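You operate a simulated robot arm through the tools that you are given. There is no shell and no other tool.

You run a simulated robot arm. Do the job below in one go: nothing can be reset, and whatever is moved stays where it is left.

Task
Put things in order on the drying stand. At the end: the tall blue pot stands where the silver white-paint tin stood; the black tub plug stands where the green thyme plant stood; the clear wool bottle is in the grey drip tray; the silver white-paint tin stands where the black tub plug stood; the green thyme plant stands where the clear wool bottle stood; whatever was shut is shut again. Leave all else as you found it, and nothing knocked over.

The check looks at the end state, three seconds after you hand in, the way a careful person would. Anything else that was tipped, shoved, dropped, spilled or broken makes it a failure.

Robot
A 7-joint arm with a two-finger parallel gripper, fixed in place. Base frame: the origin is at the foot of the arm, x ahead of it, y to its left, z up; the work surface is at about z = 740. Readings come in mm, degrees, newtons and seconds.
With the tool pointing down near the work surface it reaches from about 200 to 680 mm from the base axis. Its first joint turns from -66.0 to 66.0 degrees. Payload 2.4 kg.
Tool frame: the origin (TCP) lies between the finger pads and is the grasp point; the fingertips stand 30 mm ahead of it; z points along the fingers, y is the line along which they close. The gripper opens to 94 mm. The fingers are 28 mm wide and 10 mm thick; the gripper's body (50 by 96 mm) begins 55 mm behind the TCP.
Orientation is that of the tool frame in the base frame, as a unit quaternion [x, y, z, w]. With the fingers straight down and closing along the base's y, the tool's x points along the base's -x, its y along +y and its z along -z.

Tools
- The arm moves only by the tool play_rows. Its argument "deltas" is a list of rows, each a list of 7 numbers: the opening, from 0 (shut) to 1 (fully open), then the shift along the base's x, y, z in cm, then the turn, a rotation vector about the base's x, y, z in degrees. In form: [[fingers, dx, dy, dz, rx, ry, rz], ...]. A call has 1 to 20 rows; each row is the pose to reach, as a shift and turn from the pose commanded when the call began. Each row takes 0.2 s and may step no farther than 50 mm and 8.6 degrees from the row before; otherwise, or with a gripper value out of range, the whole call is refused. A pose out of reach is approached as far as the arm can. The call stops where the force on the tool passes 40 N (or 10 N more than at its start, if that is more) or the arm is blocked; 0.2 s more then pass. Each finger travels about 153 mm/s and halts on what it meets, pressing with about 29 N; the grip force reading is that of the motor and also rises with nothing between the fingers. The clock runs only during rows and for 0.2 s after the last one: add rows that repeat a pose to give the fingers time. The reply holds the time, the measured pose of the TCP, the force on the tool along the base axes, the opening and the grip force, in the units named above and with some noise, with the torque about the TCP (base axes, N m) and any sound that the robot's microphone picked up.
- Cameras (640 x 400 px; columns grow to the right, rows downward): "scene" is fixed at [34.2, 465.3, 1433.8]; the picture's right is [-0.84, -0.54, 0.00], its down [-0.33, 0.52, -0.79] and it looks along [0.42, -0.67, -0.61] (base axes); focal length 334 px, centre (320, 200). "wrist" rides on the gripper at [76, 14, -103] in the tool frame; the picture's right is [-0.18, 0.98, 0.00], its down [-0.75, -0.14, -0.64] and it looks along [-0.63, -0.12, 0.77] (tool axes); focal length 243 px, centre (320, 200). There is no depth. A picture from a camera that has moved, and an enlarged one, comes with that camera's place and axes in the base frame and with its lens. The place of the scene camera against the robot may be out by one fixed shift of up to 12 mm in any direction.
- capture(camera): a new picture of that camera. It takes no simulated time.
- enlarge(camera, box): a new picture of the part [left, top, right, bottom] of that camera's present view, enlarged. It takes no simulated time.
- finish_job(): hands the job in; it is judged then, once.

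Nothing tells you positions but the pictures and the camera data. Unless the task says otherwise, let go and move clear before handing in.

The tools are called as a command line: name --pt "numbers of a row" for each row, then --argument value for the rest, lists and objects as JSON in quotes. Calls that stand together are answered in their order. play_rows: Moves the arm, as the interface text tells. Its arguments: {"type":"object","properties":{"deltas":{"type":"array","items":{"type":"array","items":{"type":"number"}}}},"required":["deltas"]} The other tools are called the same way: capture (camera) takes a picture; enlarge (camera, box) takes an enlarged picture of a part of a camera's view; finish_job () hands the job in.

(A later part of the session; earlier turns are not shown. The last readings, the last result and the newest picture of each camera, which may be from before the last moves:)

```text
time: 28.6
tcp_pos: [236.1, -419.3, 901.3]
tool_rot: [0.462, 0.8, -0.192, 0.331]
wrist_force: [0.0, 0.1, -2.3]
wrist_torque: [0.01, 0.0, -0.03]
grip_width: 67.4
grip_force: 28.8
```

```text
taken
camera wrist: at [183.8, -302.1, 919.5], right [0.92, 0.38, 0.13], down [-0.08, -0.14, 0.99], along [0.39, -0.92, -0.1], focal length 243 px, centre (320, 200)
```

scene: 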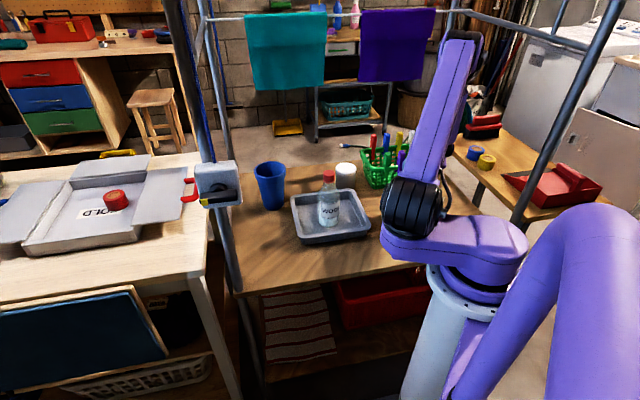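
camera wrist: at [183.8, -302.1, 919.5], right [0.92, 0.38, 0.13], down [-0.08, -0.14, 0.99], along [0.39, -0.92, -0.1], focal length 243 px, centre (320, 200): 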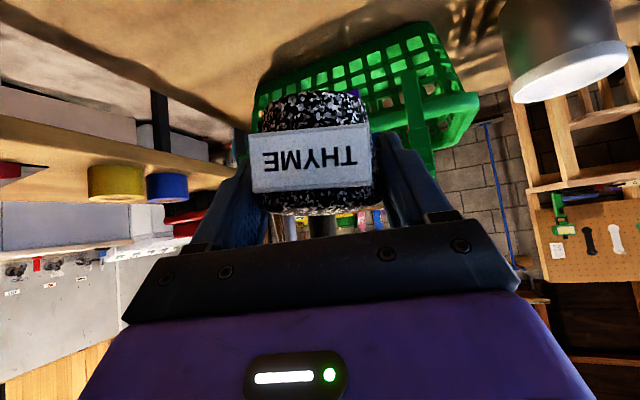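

Now carrying it inward past the plug while turning the yaw so the wrist stays well away from the base.

play_rows --pt "0.4 0 0 0 0 0 -2" --pt "0.4 0 0.5 0 0 0 -6" --pt "0.4 0.1 1.5 0 0 0 -10" --pt "0.4 0.2 2.5 0 0 0 -15" --pt "0.4 0.4 4 0 0 0 -20" --pt "0.4 0.7 5.5 0 0 0 -25" --pt "0.4 1 7 0 0 0 -30" --pt "0.4 1.3 9 0 0 0 -35" --pt "0.4 1.5 10 0 0 0 -38" --pt "0.4 1.5 10 0 0 0 -38"

capture --camera "scene"

capture --camera "wrist"

```text
time: 30.8
tcp_pos: [81.5, -345.7, 947.7]
tool_rot: [0.68, 0.629, -0.251, 0.279]
wrist_force: [-0.5, 1.1, -2.8]
wrist_torque: [0.05, -0.03, 0.0]
grip_width: 67.4
grip_force: 28.8
out of reach, approached as far as the arm can: row 3, 4, 5, 6, 7, 8, 9, 10
```

```text
taken
```

scene: 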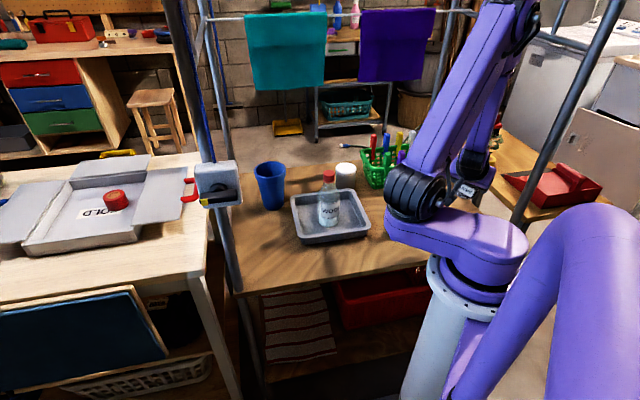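

```text
taken
camera wrist: at [100.6, -218.8, 969.2], right [0.96, -0.18, 0.19], down [-0.21, -0.09, 0.97], along [-0.16, -0.98, -0.12], focal length 243 px, centre (320, 200)
```

wrist: 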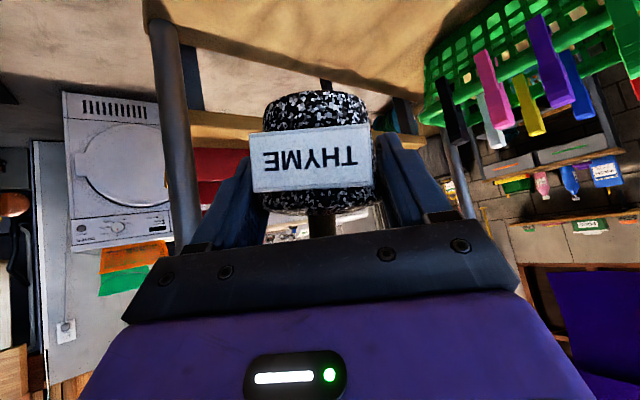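

The arm hit a joint limit turning that way and drifted off, but the plant is still held upright and clear. I'll reverse to the known good pose over the thyme spot, a bit higher.

play_rows --pt "0.4 1.5 -0.7 0.1 -0.2 0.3 3.3" --pt "0.4 3.5 -1.7 0.3 -0.4 0.8 7.4" --pt "0.4 5.5 -2.6 0.4 -0.6 1.2 11.7" --pt "0.4 7.5 -3.6 0.6 -0.9 1.6 16" --pt "0.4 9.5 -4.5 0.7 -1.1 2.1 20.2" --pt "0.4 11.5 -5.5 0.9 -1.3 2.5 24.5" --pt "0.4 13.5 -6.4 1 -1.6 3 28.7" --pt "0.4 15 -7.1 1.2 -1.7 3.3 32" --pt "0.4 15.45 -7.3 1.2 -1.8 3.4 32.9" --pt "0.4 15.45 -7.3 1.2 -1.8 3.4 32.9"

capture --camera "scene"

capture --camera "wrist"

```text
time: 33.0
tcp_pos: [236.2, -419.0, 959.7]
tool_rot: [0.462, 0.8, -0.191, 0.331]
wrist_force: [-0.5, -0.6, -1.6]
wrist_torque: [-0.01, 0.0, -0.01]
grip_width: 67.0
grip_force: 28.8
```

```text
taken
```

scene: 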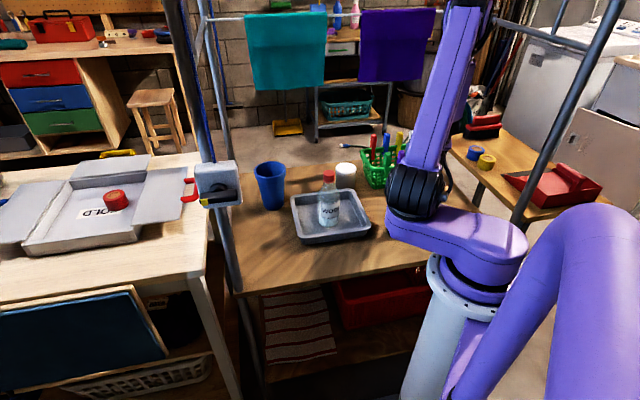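

```text
taken
camera wrist: at [183.4, -300.7, 978.6], right [0.92, 0.38, 0.13], down [-0.08, -0.14, 0.99], along [0.39, -0.91, -0.1], focal length 243 px, centre (320, 200)
```

wrist: 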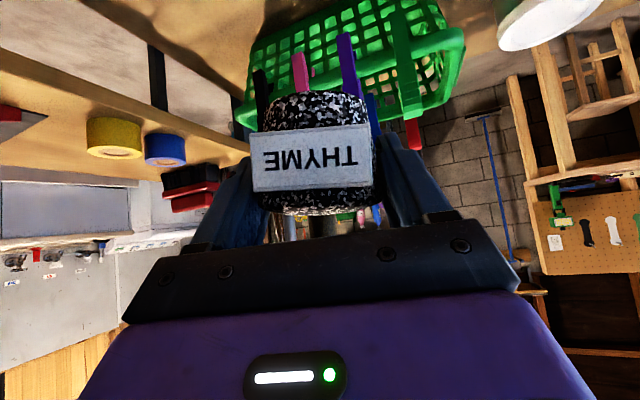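

Recovered exactly. Now lifting above bottle height and moving outward over the tray, keeping yaw fixed, in short checked moves.

play_rows --pt "0.4 0 0 1 0 0 0" --pt "0.4 0.5 0.3 2.5 0 0 0" --pt "0.4 1.5 1 4 0 0 0" --pt "0.4 3 2 5 0 0 0" --pt "0.4 4.5 3 5 0 0 0" --pt "0.4 6 4 5 0 0 0" --pt "0.4 6 4 5 0 0 0"

capture --camera "scene"

```text
time: 34.6
tcp_pos: [295.7, -377.9, 1009.8]
tool_rot: [0.462, 0.8, -0.191, 0.331]
wrist_force: [-0.9, 0.8, -1.8]
wrist_torque: [0.0, 0.0, -0.04]
grip_width: 67.0
grip_force: 29.1
```

```text
taken
```

scene: 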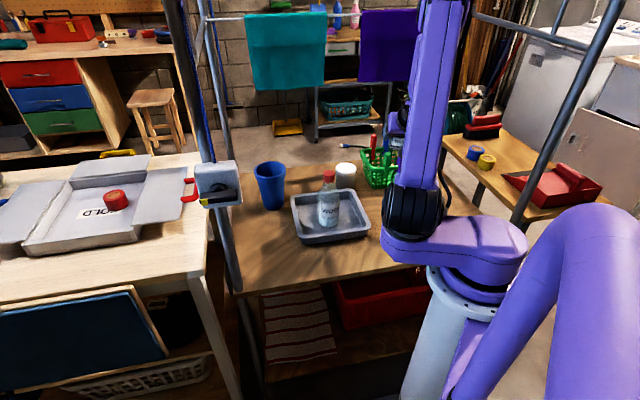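

play_rows --pt "0.4 1 1 0 0 0 0" --pt "0.4 2.5 2.5 0 0 0 0" --pt "0.4 4 4 0 0 0 0" --pt "0.4 5.5 5.5 0 0 0 0" --pt "0.4 7 7 0 0 0 0" --pt "0.4 8.5 8.5 0 0 0 0" --pt "0.4 10 10 0 0 0 0" --pt "0.4 10 10 0 0 0 0"

capture --camera "scene"

capture --camera "wrist"

```text
time: 36.4
tcp_pos: [331.1, -338.5, 1006.4]
tool_rot: [0.461, 0.808, -0.171, 0.326]
wrist_force: [0.1, 0.0, -1.9]
wrist_torque: [-0.03, -0.02, -0.02]
grip_width: 67.1
grip_force: 28.9
out of reach, approached as far as the arm can: row 3, 4, 5, 6, 7, 8
```

```text
taken
```

scene: 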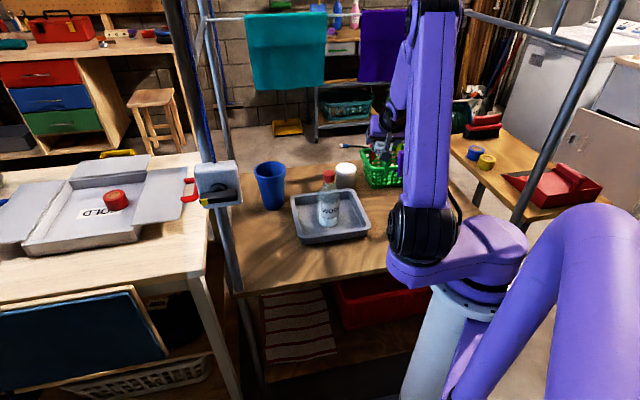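

```text
taken
camera wrist: at [276.3, -223.1, 1028.7], right [0.91, 0.39, 0.15], down [-0.08, -0.18, 0.98], along [0.41, -0.9, -0.13], focal length 243 px, centre (320, 200)
```

wrist: 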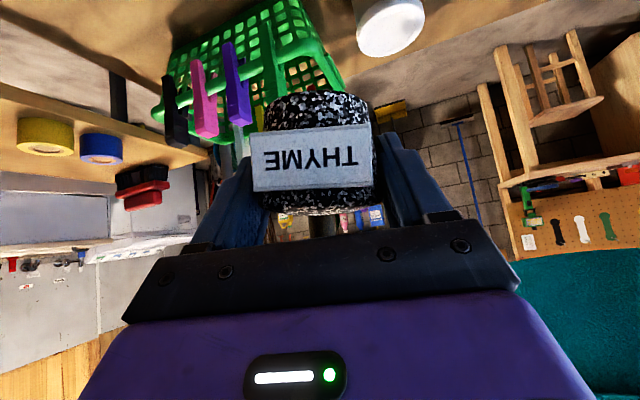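

The limit is the arm's minimum distance between shoulder and wrist. I'll route the wrist farther out: first move outward and restore exact tilt.

play_rows --pt "0.4 0.5 -1 0.1 -0.5 0 -0.3" --pt "0.4 1.5 -2 0.2 -1 0.1 -0.6" --pt "0.4 3 -3 0.3 -1.7 0.2 -0.9" --pt "0.4 4.5 -3.4 0.4 -2.3 0.2 -1.15" --pt "0.4 5.7 -3.4 0.4 -2.3 0.2 -1.15" --pt "0.4 5.7 -3.4 0.4 -2.3 0.2 -1.15"

capture --camera "scene"

```text
time: 37.8
tcp_pos: [347.2, -354.0, 1009.5]
tool_rot: [0.461, 0.803, -0.183, 0.331]
wrist_force: [-0.7, -0.6, -2.3]
wrist_torque: [0.03, -0.01, 0.05]
grip_width: 66.8
grip_force: 29.0
out of reach, approached as far as the arm can: row 1, 2, 3, 4, 5, 6
```

```text
taken
```

scene: 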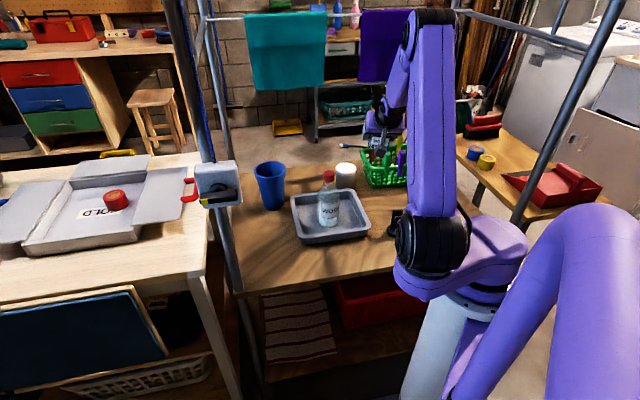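

enlarge --camera "scene" --box '[330, 0, 530, 260]'

capture --camera "wrist"

```text
1.54 times, centred on (430, 130) of scene
camera zoom: at [34.2, 465.3, 1433.8], right [-0.84, -0.54, 0.0], down [-0.33, 0.52, -0.79], along [0.42, -0.67, -0.61], focal length 513 px, centre (151, 308)
```

zoom: 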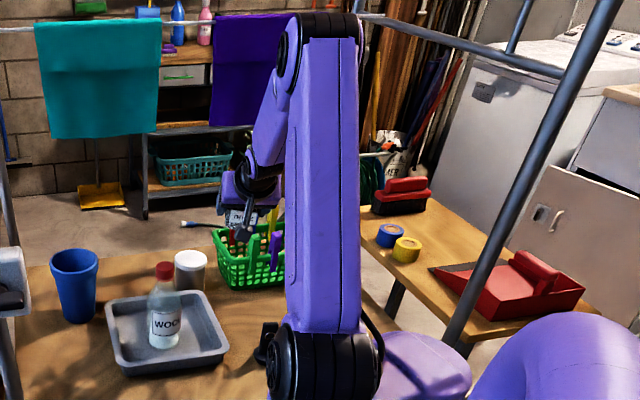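

```text
taken
camera wrist: at [295.0, -237.2, 1028.1], right [0.91, 0.39, 0.14], down [-0.09, -0.15, 0.98], along [0.4, -0.91, -0.11], focal length 243 px, centre (320, 200)
```

wrist: 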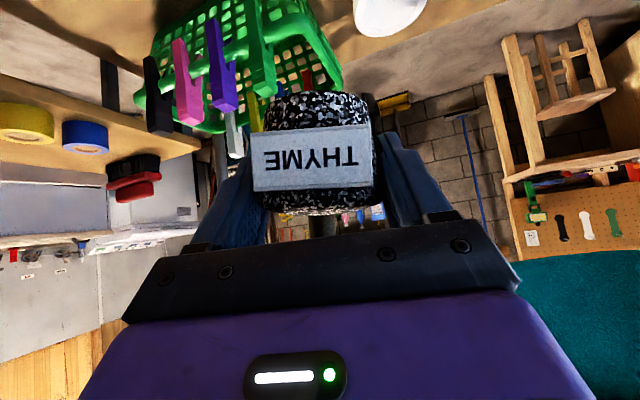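

play_rows --pt "0.4 0.5 -0.8 0 -0.3 0 -0.1" --pt "0.4 1 -1.6 0 -0.6 0 -0.2" --pt "0.4 1.5 -2.4 0 -0.9 0 -0.4" --pt "0.4 1.5 -2.4 0 -0.9 0 -0.4"

capture --camera "scene"

```text
time: 38.8
tcp_pos: [364.4, -377.8, 1007.9]
tool_rot: [0.46, 0.8, -0.189, 0.335]
wrist_force: [-0.9, 0.4, -2.5]
wrist_torque: [0.0, 0.0, 0.0]
grip_width: 66.9
grip_force: 29.2
```

```text
taken
```

scene: 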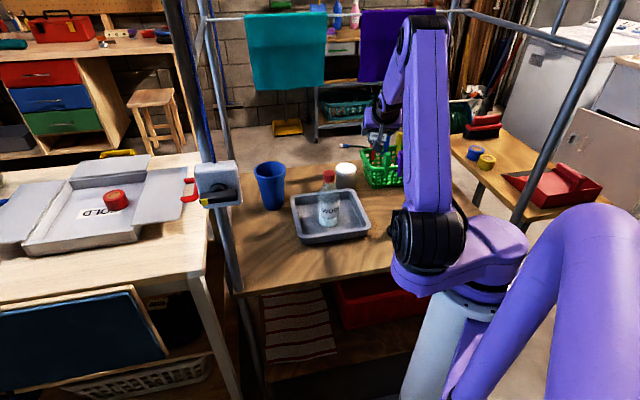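

Reach recovered. Now turning yaw toward −90° in place, which moves the wrist outward.

play_rows --pt "0.4 0 0 0 0 0 -3" --pt "0.4 0.3 0 0 0 0 -7" --pt "0.4 0.6 0 0 0 0 -11" --pt "0.4 1 0 0 0 0 -15" --pt "0.4 1 0 0 0 0 -15"

capture --camera "scene"

```text
time: 40.0
tcp_pos: [373.9, -377.0, 1007.3]
tool_rot: [0.561, 0.733, -0.232, 0.306]
wrist_force: [0.0, 0.3, -2.1]
wrist_torque: [0.02, 0.0, 0.0]
grip_width: 67.0
grip_force: 29.8
out of reach, approached as far as the arm can: row 2, 3
```

```text
taken
```

scene: 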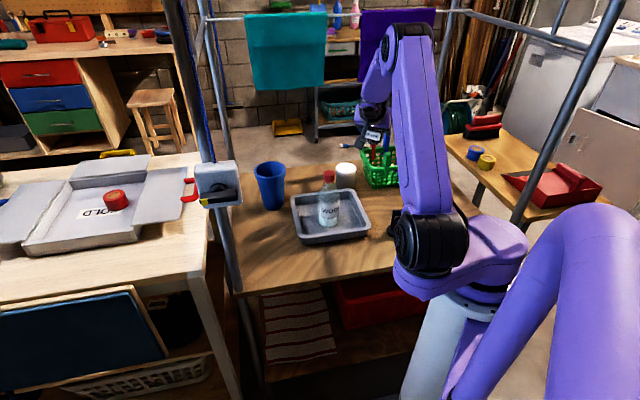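

play_rows --pt "0.4 0.3 0.5 0 0 0 -2" --pt "0.4 0.8 1.2 0 0 0 -5" --pt "0.4 1.3 2 0 0 0 -8" --pt "0.4 1.8 3 0 0 0 -11" --pt "0.4 2.4 4.2 0 0 0 -14" --pt "0.4 3 5.5 0 0 0 -16" --pt "0.4 3 5.5 0 0 0 -16"

capture --camera "scene"

capture --camera "wrist"

```text
time: 41.6
tcp_pos: [403.8, -322.8, 1007.9]
tool_rot: [0.658, 0.647, -0.273, 0.272]
wrist_force: [0.3, -0.2, -1.6]
wrist_torque: [0.02, 0.0, 0.0]
grip_width: 66.8
grip_force: 29.1
```

```text
taken
```

scene: 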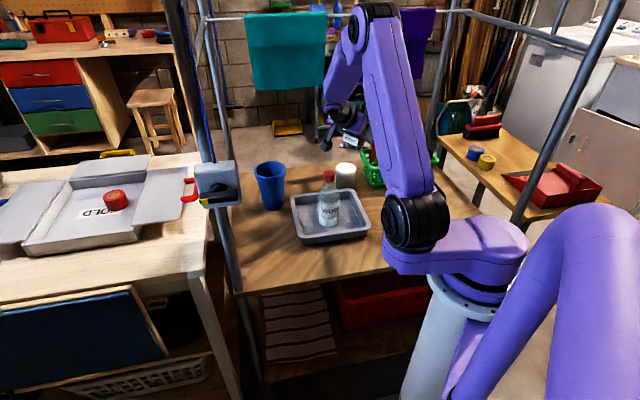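

```text
taken
camera wrist: at [419.3, -194.6, 1027.2], right [0.98, -0.14, 0.13], down [-0.15, -0.07, 0.99], along [-0.13, -0.99, -0.09], focal length 243 px, centre (320, 200)
```

wrist: 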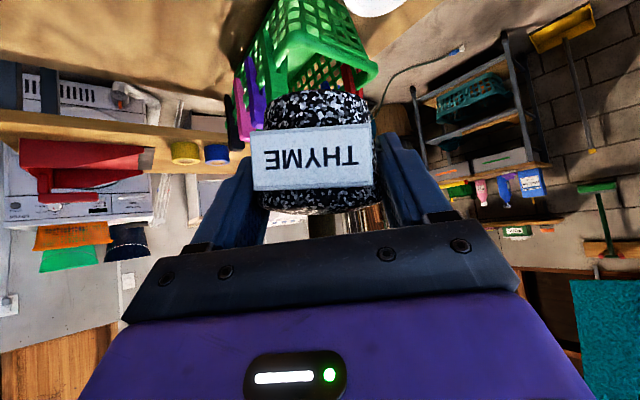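

Good. Now carrying on over the tray (pot bottom ~965, above the bottle cap) toward the bottle's old spot, keeping away from the left post near (505,119).

play_rows --pt "0.4 0.3 1 0 0 0 0" --pt "0.4 0.7 2.5 0 0 0 1" --pt "0.4 1.1 4 0 0 0 2" --pt "0.4 1.5 5.5 0 0 0 3" --pt "0.4 1.9 7 0 0 0 4" --pt "0.4 2.2 8.5 0 0 0 5" --pt "0.4 2.5 10 0 0 0 6" --pt "0.4 2.5 10 0 0 0 6"

capture --camera "scene"

```text
time: 43.4
tcp_pos: [428.6, -221.7, 1008.3]
tool_rot: [0.622, 0.681, -0.26, 0.286]
wrist_force: [-0.4, 0.1, -3.4]
wrist_torque: [0.0, -0.01, -0.02]
grip_width: 66.9
grip_force: 28.8
```

```text
taken
```

scene: 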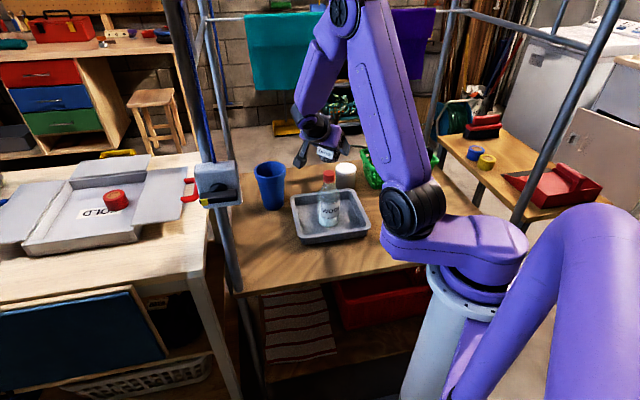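

play_rows --pt "0.4 0.1 1 0 0 0 0.5" --pt "0.4 0.2 2.5 0 0 0 1" --pt "0.4 0.2 4 0 0 0 2" --pt "0.4 0.2 5.5 0 0 0 3" --pt "0.4 0.2 7 0 0 0 4" --pt "0.4 0.2 8.5 0 0 0 5" --pt "0.4 0.2 10 0 0 0 6" --pt "0.4 0.2 10 0 0 0 6"

capture --camera "scene"

```text
time: 45.2
tcp_pos: [432.8, -121.4, 1008.9]
tool_rot: [0.586, 0.712, -0.243, 0.299]
wrist_force: [-0.2, 0.1, -1.4]
wrist_torque: [0.0, 0.0, 0.01]
grip_width: 66.7
grip_force: 29.4
```

```text
taken
```

scene: 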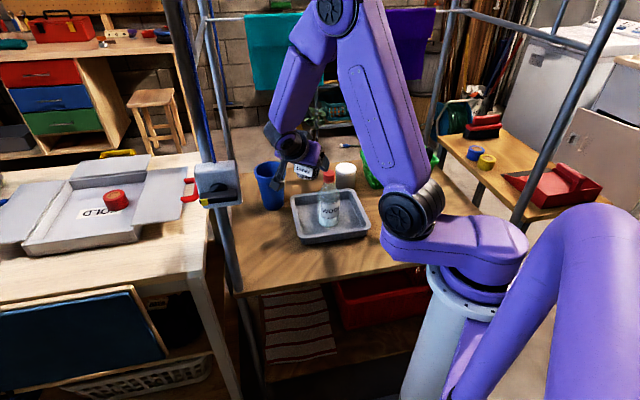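

play_rows --pt "0.4 -0.1 1 0 0 0 0.5" --pt "0.4 -0.3 2.5 0 0 0 1" --pt "0.4 -0.6 4 0 0 0 2" --pt "0.4 -0.9 5.5 0 0 0 3" --pt "0.4 -1.2 7 0 0 0 4" --pt "0.4 -1.4 8.2 0 0 0 5" --pt "0.4 -1.5 8.7 0 0 0 5" --pt "0.4 -1.5 8.7 0 0 0 5"

capture --camera "scene"

capture --camera "wrist"

```text
time: 47.0
tcp_pos: [417.2, -34.7, 1007.8]
tool_rot: [0.555, 0.737, -0.23, 0.309]
wrist_force: [0.0, -0.5, -2.5]
wrist_torque: [0.03, 0.01, 0.01]
grip_width: 66.9
grip_force: 28.9
```

```text
taken
```

scene: 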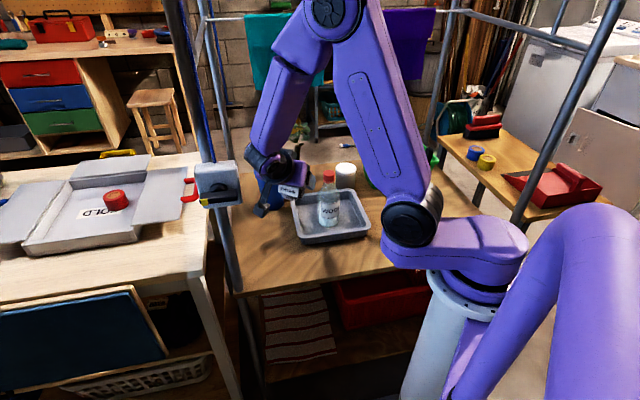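

```text
taken
camera wrist: at [393.8, 91.7, 1027.3], right [0.98, 0.15, 0.13], down [-0.12, -0.11, 0.99], along [0.16, -0.98, -0.09], focal length 243 px, centre (320, 200)
```

wrist: 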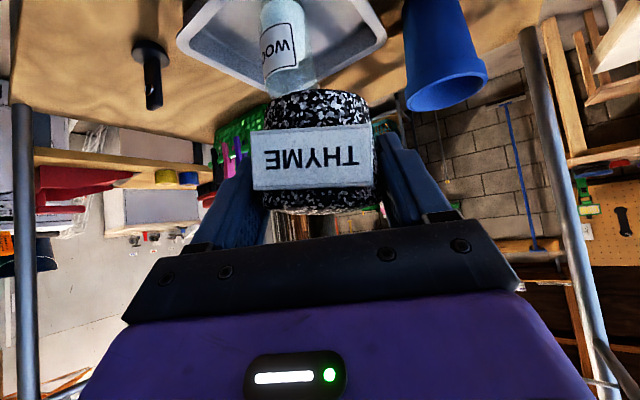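

Over the target spot at (416,-34). Lowering in stages.

play_rows --pt "0.4 0 0 -1 0 0 0" --pt "0.4 0 0 -2.5 0 0 0" --pt "0.4 0 0 -4.5 0 0 0" --pt "0.4 0 0 -6.5 0 0 0" --pt "0.4 0 0 -8.5 0 0 0" --pt "0.4 0 0 -10.5 0 0 0" --pt "0.4 0 0 -12 0 0 0" --pt "0.4 0 0 -12 0 0 0"

capture --camera "scene"

capture --camera "wrist"

```text
time: 48.8
tcp_pos: [416.7, -34.2, 888.5]
tool_rot: [0.555, 0.737, -0.23, 0.309]
wrist_force: [-0.5, 0.6, -2.7]
wrist_torque: [-0.01, 0.0, -0.02]
grip_width: 66.5
grip_force: 29.6
```

```text
taken
```

scene: 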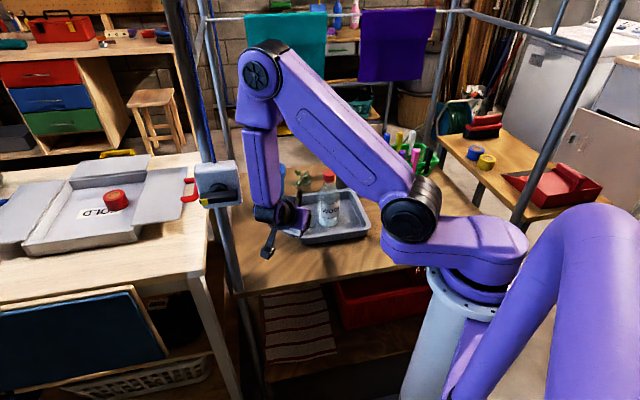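

```text
taken
camera wrist: at [394.0, 91.4, 907.1], right [0.98, 0.15, 0.13], down [-0.12, -0.11, 0.99], along [0.16, -0.98, -0.09], focal length 243 px, centre (320, 200)
```

wrist: 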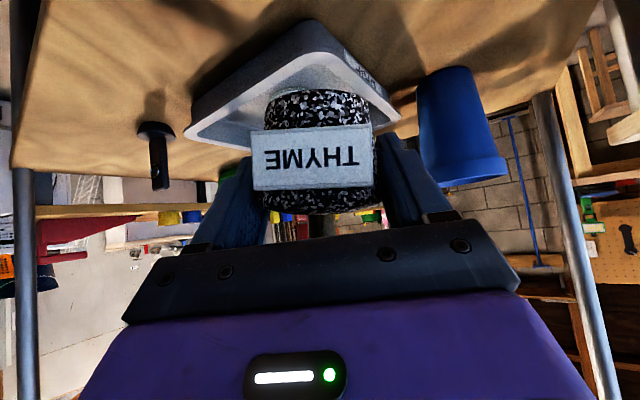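

play_rows --pt "0.4 0 0 -2 0 0 0" --pt "0.4 0 0 -4 0 0 0" --pt "0.4 0 0 -6 0 0 0" --pt "0.4 0 0 -8 0 0 0" --pt "0.4 0 0 -9.5 0 0 0" --pt "0.4 0 0 -10 0 0 0" --pt "0.4 0 0 -10 0 0 0"

capture --camera "wrist"

enlarge --camera "scene" --box '[220, 140, 400, 290]'

```text
time: 50.6
tcp_pos: [437.7, -30.6, 809.4]
tool_rot: [0.563, 0.729, -0.205, 0.331]
wrist_force: [0.2, 0.0, -2.5]
wrist_torque: [0.01, -0.02, 0.02]
grip_width: 66.7
grip_force: 29.2
stopped in row 7: the arm was blocked; the commanded pose is now the measured one
```

```text
taken
camera wrist: at [414.0, 95.3, 827.6], right [0.97, 0.15, 0.21], down [-0.19, -0.12, 0.97], along [0.17, -0.98, -0.09], focal length 243 px, centre (320, 200)
```

wrist: 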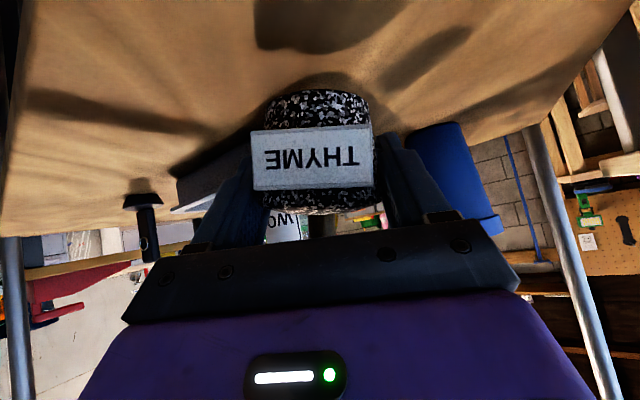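

```text
2.67 times, centred on (310, 215) of scene
camera zoom: at [32.8, 464.9, 1434.0], right [-0.84, -0.54, 0.0], down [-0.33, 0.52, -0.79], along [0.42, -0.67, -0.61], focal length 890 px, centre (347, 160)
```

zoom: 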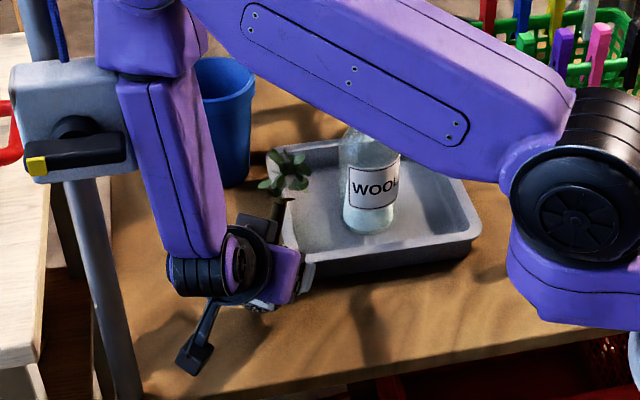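

The arm was blocked, probably the elbow meeting the box on the left post. I'll check the scene before backing off.

capture --camera "scene"

enlarge --camera "scene" --box '[170, 80, 330, 280]'

```text
taken
```

scene: 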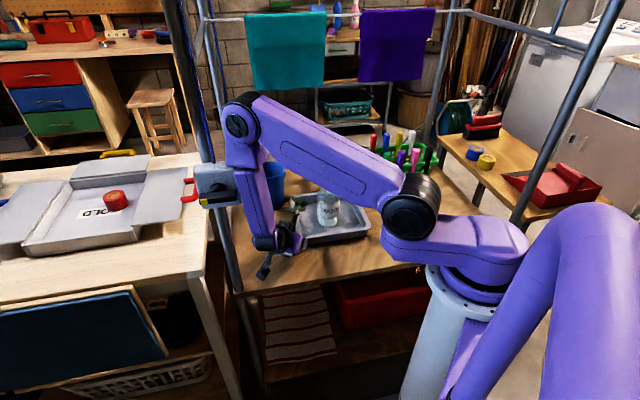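

```text
2.00 times, centred on (250, 180) of scene
camera zoom: at [32.8, 464.9, 1434.0], right [-0.84, -0.54, 0.0], down [-0.33, 0.52, -0.79], along [0.42, -0.67, -0.61], focal length 667 px, centre (460, 240)
```

zoom: 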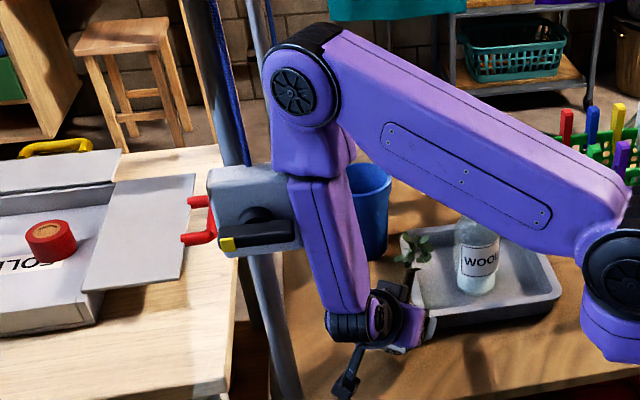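

The elbow housing is leaning on the grey box on the post. I back off upward along the path I came.

play_rows --pt "0.4 -0.4 -0.1 1 -0.2 0.8 0" --pt "0.4 -0.9 -0.2 2.5 -0.4 1.8 -0.1" --pt "0.4 -1.4 -0.3 4 -0.6 2.8 -0.2" --pt "0.4 -1.9 -0.4 6 -0.8 3.6 -0.3" --pt "0.4 -2.1 -0.4 7.9 -0.8 3.9 -0.3" --pt "0.4 -2.1 -0.4 7.9 -0.8 3.9 -0.3"

enlarge --camera "scene" --box '[170, 80, 330, 280]'

capture --camera "scene"

capture --camera "wrist"

```text
time: 52.0
tcp_pos: [414.4, -35.9, 885.2]
tool_rot: [0.554, 0.737, -0.233, 0.307]
wrist_force: [0.2, -0.1, -2.2]
wrist_torque: [0.03, -0.01, 0.0]
grip_width: 66.6
grip_force: 29.3
```

```text
2.00 times, centred on (250, 180) of scene
camera zoom: at [34.2, 465.3, 1433.8], right [-0.84, -0.54, 0.0], down [-0.33, 0.52, -0.79], along [0.42, -0.67, -0.61], focal length 667 px, centre (460, 240)
```

zoom: 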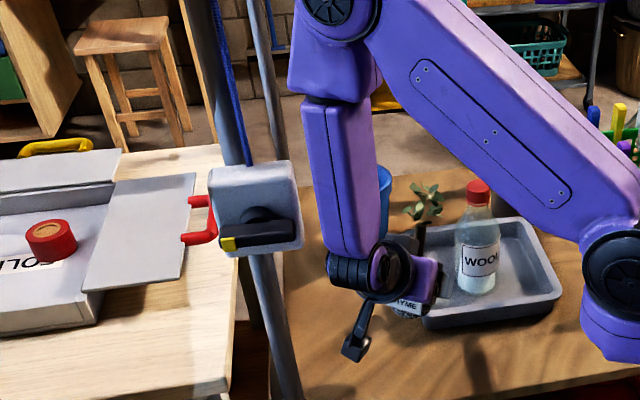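

```text
taken
```

scene: 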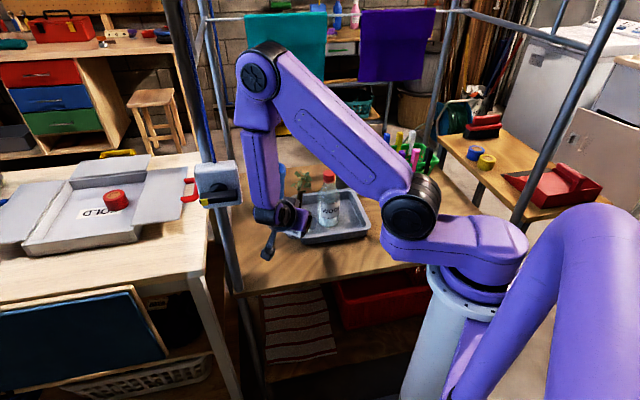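

```text
taken
camera wrist: at [393.2, 91.3, 903.3], right [0.98, 0.15, 0.13], down [-0.11, -0.11, 0.99], along [0.16, -0.98, -0.09], focal length 243 px, centre (320, 200)
```

wrist: 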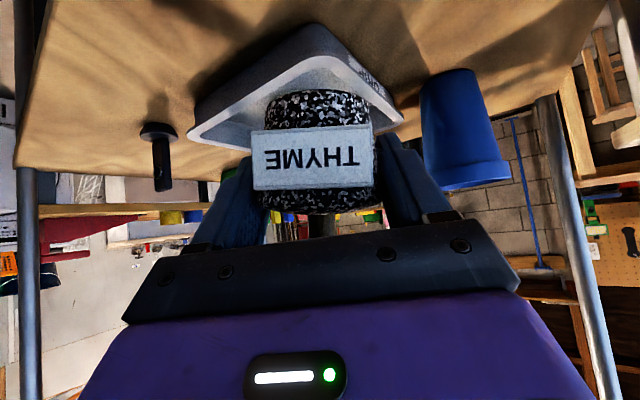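

The box and camera are as before and the plant is unharmed. I'll instead come in from the tray/inner side (yaw about +55°), keeping elbow away from the post: first up and outward.

play_rows --pt "0.4 0 0 1.5 0 0 0" --pt "0.4 0 0 4 0 0 0" --pt "0.4 0 0 7 0 0 0" --pt "0.4 0 0 10 0 0 0" --pt "0.4 0 0 12.3 0 0 0" --pt "0.4 1 -1.5 12.3 0 0 0" --pt "0.4 2.3 -3.5 12.3 0 0 0" --pt "0.4 3.5 -5.5 12.3 0 0 2" --pt "0.4 4.8 -6.5 12.3 0 0 6" --pt "0.4 6 -7.2 12.3 0 0 10" --pt "0.4 7.3 -8 12.3 0 0 15" --pt "0.4 8.5 -8.5 12.3 0 0 20" --pt "0.4 8.5 -8.5 12.3 0 0 20"

capture --camera "scene"

```text
time: 54.8
tcp_pos: [498.6, -121.0, 1007.5]
tool_rot: [0.418, 0.822, -0.177, 0.343]
wrist_force: [0.0, -0.6, -2.6]
wrist_torque: [0.02, -0.01, 0.0]
grip_width: 66.7
grip_force: 29.6
```

```text
taken
```

scene: 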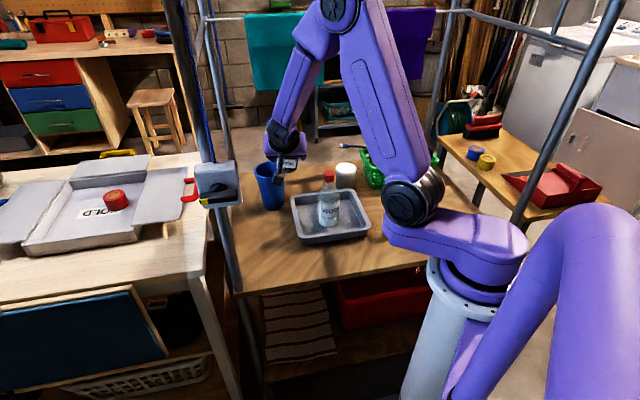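

play_rows --pt "0.4 1 -0.6 0 0 0 4" --pt "0.4 2 -1.2 0 0 0 9" --pt "0.4 3.2 -1.8 0 0 0 14" --pt "0.4 4.3 -2.4 0 0 0 19" --pt "0.4 5.2 -2.8 0 0 0 24" --pt "0.4 5.8 -3 0 0 0 29" --pt "0.4 6 -3 0 0 0 34" --pt "0.4 6 -3 0 0 0 39" --pt "0.4 6 -3 0 0 0 44" --pt "0.4 6 -3 0 0 0 44"

capture --camera "scene"

capture --camera "wrist"

```text
time: 57.0
tcp_pos: [559.9, -149.1, 1007.6]
tool_rot: [0.081, 0.919, -0.035, 0.384]
wrist_force: [0.2, 0.8, -2.5]
wrist_torque: [0.03, 0.0, -0.01]
grip_width: 66.6
grip_force: 29.0
```

```text
taken
```

scene: 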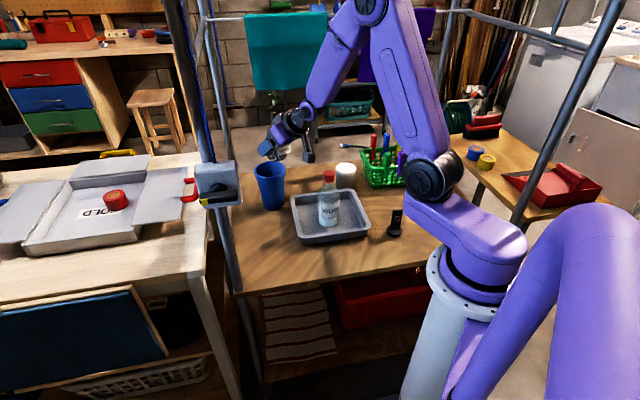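

```text
taken
camera wrist: at [437.0, -112.7, 1026.4], right [0.3, 0.95, 0.13], down [0.05, -0.15, 0.99], along [0.95, -0.29, -0.09], focal length 243 px, centre (320, 200)
```

wrist: 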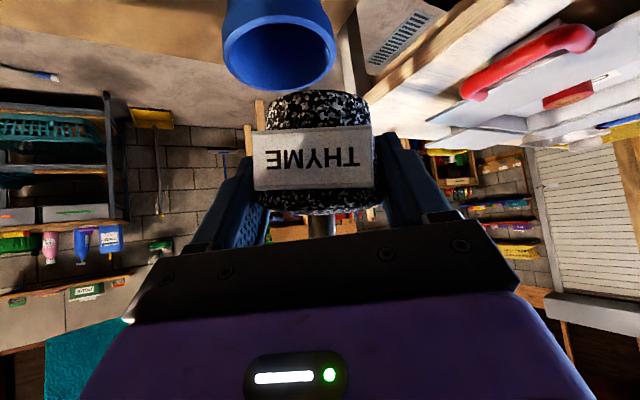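

play_rows --pt "0.4 0 0 0 0 0 5" --pt "0.4 -0.3 0.2 0 0 0 10" --pt "0.4 -0.7 0.4 0 0 0 15" --pt "0.4 -1.2 0.8 0 0 0 20" --pt "0.4 -1.7 1.2 0 0 0 25" --pt "0.4 -2.3 1.6 0 0 0 30" --pt "0.4 -3 2 0 0 0 35" --pt "0.4 -4 3 0 0 0 40" --pt "0.4 -4 3 0 0 0 40"

capture --camera "scene"

```text
time: 59.0
tcp_pos: [519.1, -121.2, 1008.3]
tool_rot: [-0.24, 0.891, 0.098, 0.373]
wrist_force: [0.1, 0.5, -1.9]
wrist_torque: [0.02, -0.01, 0.0]
grip_width: 66.9
grip_force: 29.2
```

```text
taken
```

scene: 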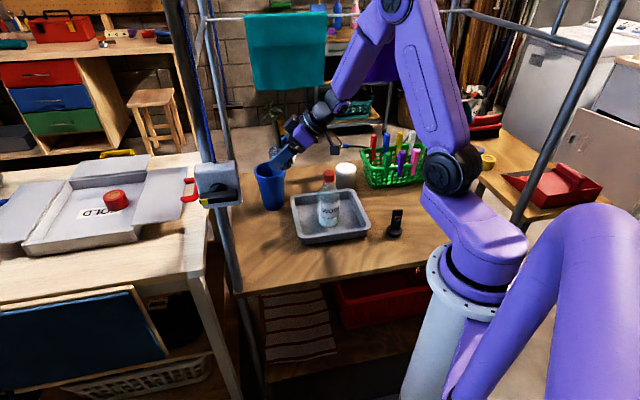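

play_rows --pt "0.4 -0.7 0.6 0 0 0 3" --pt "0.4 -1.7 1.5 0 0 0 6" --pt "0.4 -2.8 2.4 0 0 0 9" --pt "0.4 -3.9 3.3 0 0 0 12" --pt "0.4 -5 4.2 0 0 0 15" --pt "0.4 -6 5.1 0 0 0 18" --pt "0.4 -7 6 0 0 0 21" --pt "0.4 -7 6 0 0 0 23" --pt "0.4 -7 6 0 0 0 23"

capture --camera "scene"

```text
time: 61.0
tcp_pos: [449.4, -60.5, 1009.3]
tool_rot: [-0.411, 0.826, 0.171, 0.346]
wrist_force: [0.1, 0.1, -2.1]
wrist_torque: [-0.01, -0.02, 0.02]
grip_width: 66.9
grip_force: 28.6
```

```text
taken
```

scene: 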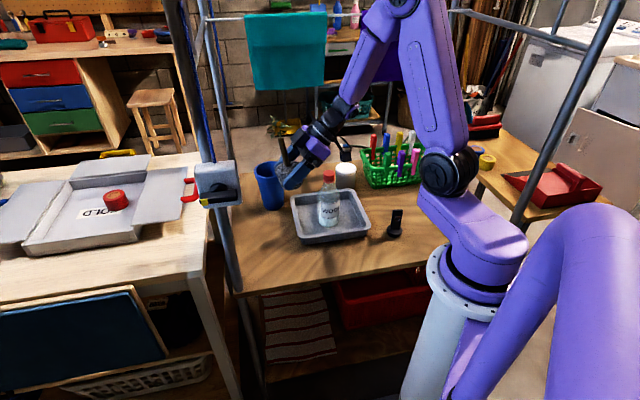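

play_rows --pt "0.4 -0.7 0.5 0 0 0 0" --pt "0.4 -1.7 1.3 0 0 0 0" --pt "0.4 -2.6 2 0 0 0 0" --pt "0.4 -3.3 2.6 0 0 0 0" --pt "0.4 -3.3 2.6 0 0 0 0"

capture --camera "scene"

capture --camera "wrist"

```text
time: 62.2
tcp_pos: [417.0, -33.7, 1007.9]
tool_rot: [-0.412, 0.826, 0.17, 0.346]
wrist_force: [-0.5, -0.4, -2.4]
wrist_torque: [0.0, 0.0, -0.01]
grip_width: 66.9
grip_force: 28.6
```

```text
taken
```

scene: 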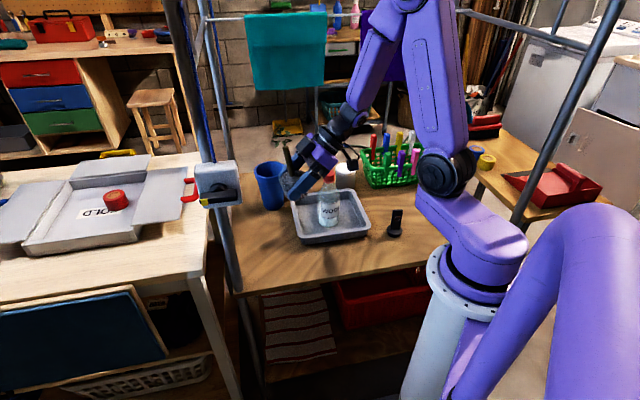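

```text
taken
camera wrist: at [328.1, -125.4, 1026.3], right [-0.71, 0.7, 0.13], down [0.15, -0.03, 0.99], along [0.69, 0.72, -0.09], focal length 243 px, centre (320, 200)
```

wrist: 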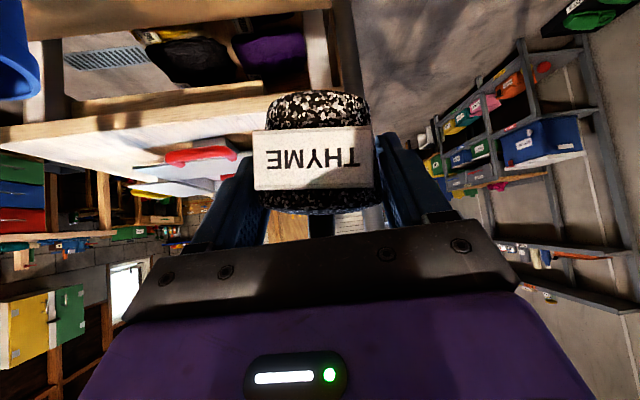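

Pot is over the spot again with the arm on the safe side. Lowering in stages.

play_rows --pt "0.4 0 0 -1 0 0 0" --pt "0.4 0 0 -3 0 0 0" --pt "0.4 0 0 -5 0 0 0" --pt "0.4 0 0 -7 0 0 0" --pt "0.4 0 0 -9 0 0 0" --pt "0.4 0 0 -11 0 0 0" --pt "0.4 0 0 -12 0 0 0" --pt "0.4 0 0 -12 0 0 0"

capture --camera "scene"

```text
time: 64.0
tcp_pos: [416.6, -34.6, 889.7]
tool_rot: [-0.411, 0.826, 0.17, 0.347]
wrist_force: [1.2, 0.3, -2.0]
wrist_torque: [0.02, -0.01, 0.03]
grip_width: 66.7
grip_force: 28.7
```

```text
taken
```

scene: 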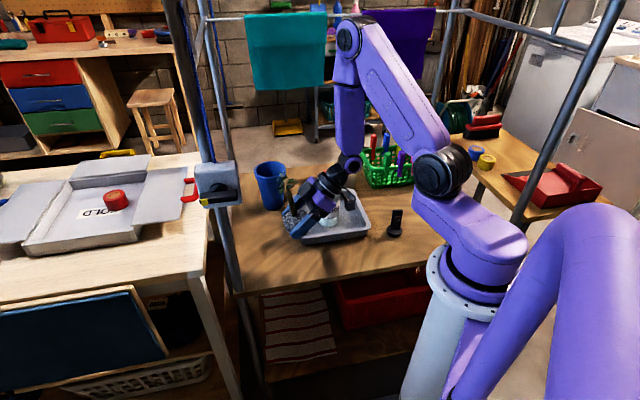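

enlarge --camera "scene" --box '[250, 100, 400, 260]'

capture --camera "wrist"

```text
2.50 times, centred on (325, 180) of scene
camera zoom: at [34.2, 465.3, 1433.8], right [-0.84, -0.54, 0.0], down [-0.33, 0.52, -0.79], along [0.42, -0.67, -0.61], focal length 834 px, centre (308, 250)
```

zoom: 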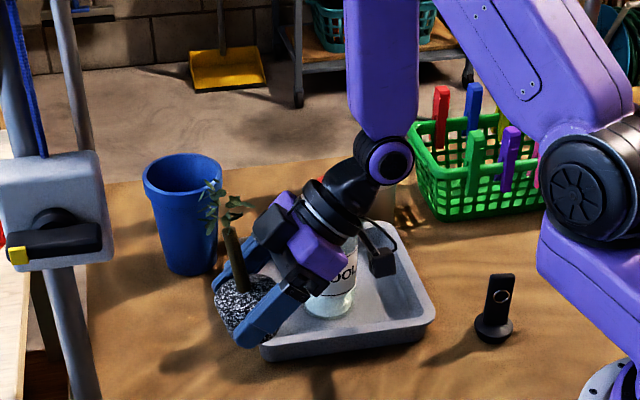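

```text
taken
camera wrist: at [328.4, -125.8, 906.2], right [-0.71, 0.7, 0.13], down [0.15, -0.03, 0.99], along [0.69, 0.72, -0.09], focal length 243 px, centre (320, 200)
```

wrist: 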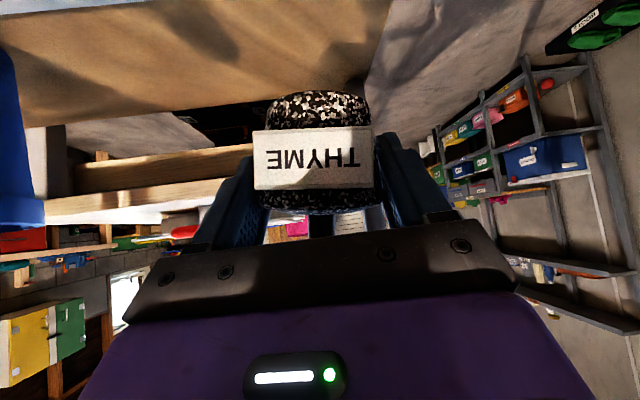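

play_rows --pt "0.4 0 0 -1.5 0 0 0" --pt "0.4 0 0 -3 0 0 0" --pt "0.4 0 0 -5 0 0 0" --pt "0.4 0 0 -7 0 0 0" --pt "0.4 0 0 -8.5 0 0 0" --pt "0.4 0 0 -9.3 0 0 0" --pt "0.4 0 0 -9.6 0 0 0" --pt "0.4 0 0 -9.6 0 0 0"

enlarge --camera "scene" --box '[250, 100, 400, 260]'

capture --camera "wrist"

```text
time: 65.8
tcp_pos: [417.4, -34.7, 791.9]
tool_rot: [-0.411, 0.826, 0.169, 0.346]
wrist_force: [-0.7, -0.2, -2.9]
wrist_torque: [-0.05, 0.02, 0.0]
grip_width: 66.7
grip_force: 29.4
```

```text
2.50 times, centred on (325, 180) of scene
camera zoom: at [34.2, 465.3, 1433.8], right [-0.84, -0.54, 0.0], down [-0.33, 0.52, -0.79], along [0.42, -0.67, -0.61], focal length 834 px, centre (308, 250)
```

zoom: 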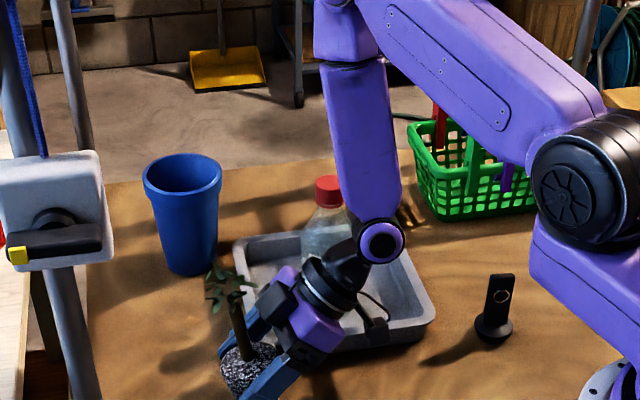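

```text
taken
camera wrist: at [328.6, -125.6, 810.0], right [-0.71, 0.7, 0.13], down [0.15, -0.03, 0.99], along [0.69, 0.72, -0.09], focal length 243 px, centre (320, 200)
```

wrist: 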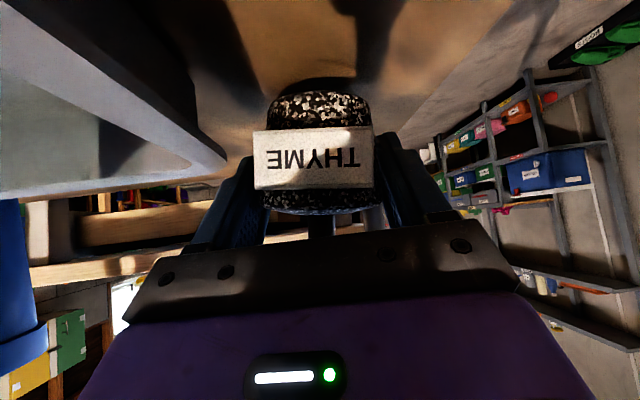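

play_rows --pt "0.4 0 0 -0.3 0 0 0" --pt "0.4 0 0 -0.6 0 0 0" --pt "0.4 0 0 -0.6 0 0 0"

play_rows --pt "0.4 0 0 -0.1 0 0 0" --pt "0.4 0 0 -0.1 0 0 0"

```text
time: 66.6
tcp_pos: [417.2, -35.2, 787.5]
tool_rot: [-0.412, 0.826, 0.171, 0.346]
wrist_force: [0.9, 0.4, -0.2]
wrist_torque: [-0.04, 0.01, 0.07]
grip_width: 66.7
grip_force: 28.8
```

```text
time: 67.2
tcp_pos: [416.9, -35.1, 786.2]
tool_rot: [-0.412, 0.825, 0.17, 0.347]
wrist_force: [0.3, -0.1, 13.3]
wrist_torque: [-0.15, -0.21, 0.05]
grip_width: 66.4
grip_force: 28.7
```

Contact with the table. Releasing gently.

play_rows --pt "0.4 0 0 0.05 0 0 0" --pt "0.68 0 0 0.05 0 0 0" --pt "0.71 0 0 0.05 0 0 0" --pt "0.74 0 0 0.05 0 0 0" --pt "0.8 0 0 0.05 0 0 0" --pt "0.9 0 0 0.05 0 0 0" --pt "1 0 0 0.05 0 0 0" --pt "1 0 0 0.05 0 0 0"

capture --camera "wrist"

enlarge --camera "scene" --box '[250, 100, 400, 260]'

```text
time: 69.0
tcp_pos: [416.9, -33.9, 786.5]
tool_rot: [-0.412, 0.826, 0.171, 0.346]
wrist_force: [-0.7, 0.2, 0.5]
wrist_torque: [0.05, -0.01, -0.03]
grip_width: 94.1
grip_force: 0.0
```

```text
taken
camera wrist: at [328.3, -125.4, 803.9], right [-0.71, 0.7, 0.13], down [0.15, -0.03, 0.99], along [0.69, 0.72, -0.09], focal length 243 px, centre (320, 200)
```

wrist: 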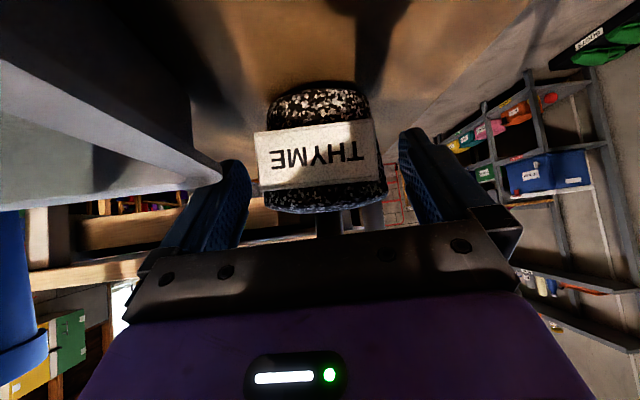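

```text
2.50 times, centred on (325, 180) of scene
camera zoom: at [34.2, 465.3, 1433.8], right [-0.84, -0.54, 0.0], down [-0.33, 0.52, -0.79], along [0.42, -0.67, -0.61], focal length 834 px, centre (308, 250)
```

zoom: 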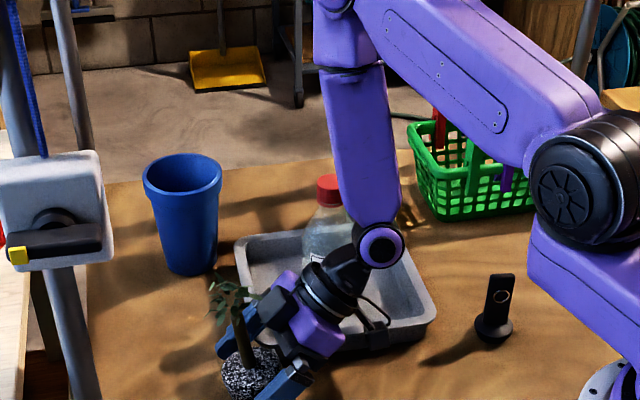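

The thyme stands free. Retreating: a little up, then back along the tool axis.

play_rows --pt "0.97 0 0 0.5 0 0 0" --pt "0.97 0 0 1.2 0 0 0" --pt "0.97 -0.6 -0.8 2.2 0 0 0" --pt "0.97 -1.3 -1.7 3.3 0 0 0" --pt "0.97 -2.2 -2.9 4.8 0 0 0" --pt "0.97 -2.6 -3.4 5.5 0 0 0" --pt "0.97 -2.6 -3.4 5.5 0 0 0"

enlarge --camera "scene" --box '[250, 100, 400, 260]'

capture --camera "wrist"

```text
time: 70.6
tcp_pos: [391.0, -68.5, 840.2]
tool_rot: [-0.411, 0.826, 0.171, 0.347]
wrist_force: [-0.6, -0.4, -0.4]
wrist_torque: [0.02, 0.01, 0.0]
grip_width: 91.3
grip_force: 0.1
```

```text
2.50 times, centred on (325, 180) of scene
camera zoom: at [34.2, 465.3, 1433.8], right [-0.84, -0.54, 0.0], down [-0.33, 0.52, -0.79], along [0.42, -0.67, -0.61], focal length 834 px, centre (308, 250)
```

zoom: 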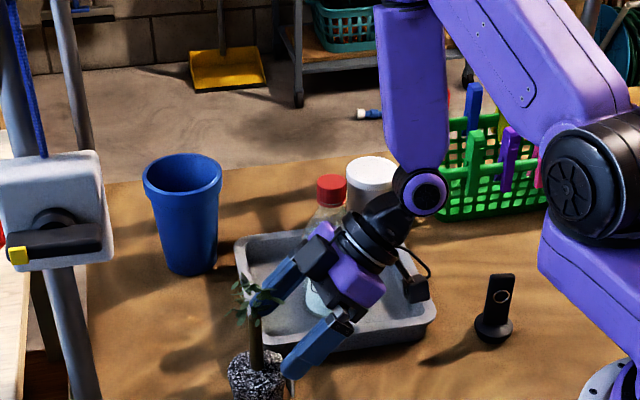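

```text
taken
camera wrist: at [302.3, -159.6, 858.7], right [-0.71, 0.7, 0.13], down [0.15, -0.03, 0.99], along [0.69, 0.72, -0.09], focal length 243 px, centre (320, 200)
```

wrist: 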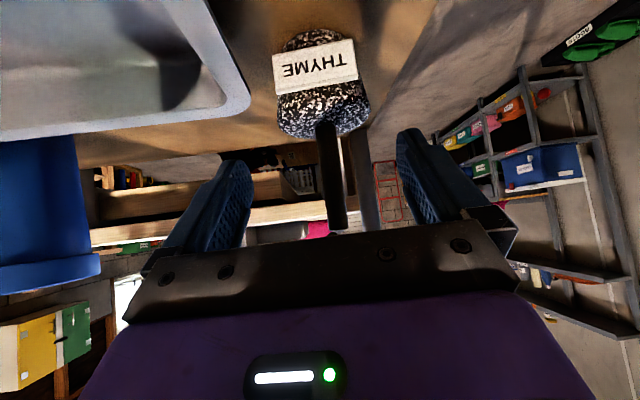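

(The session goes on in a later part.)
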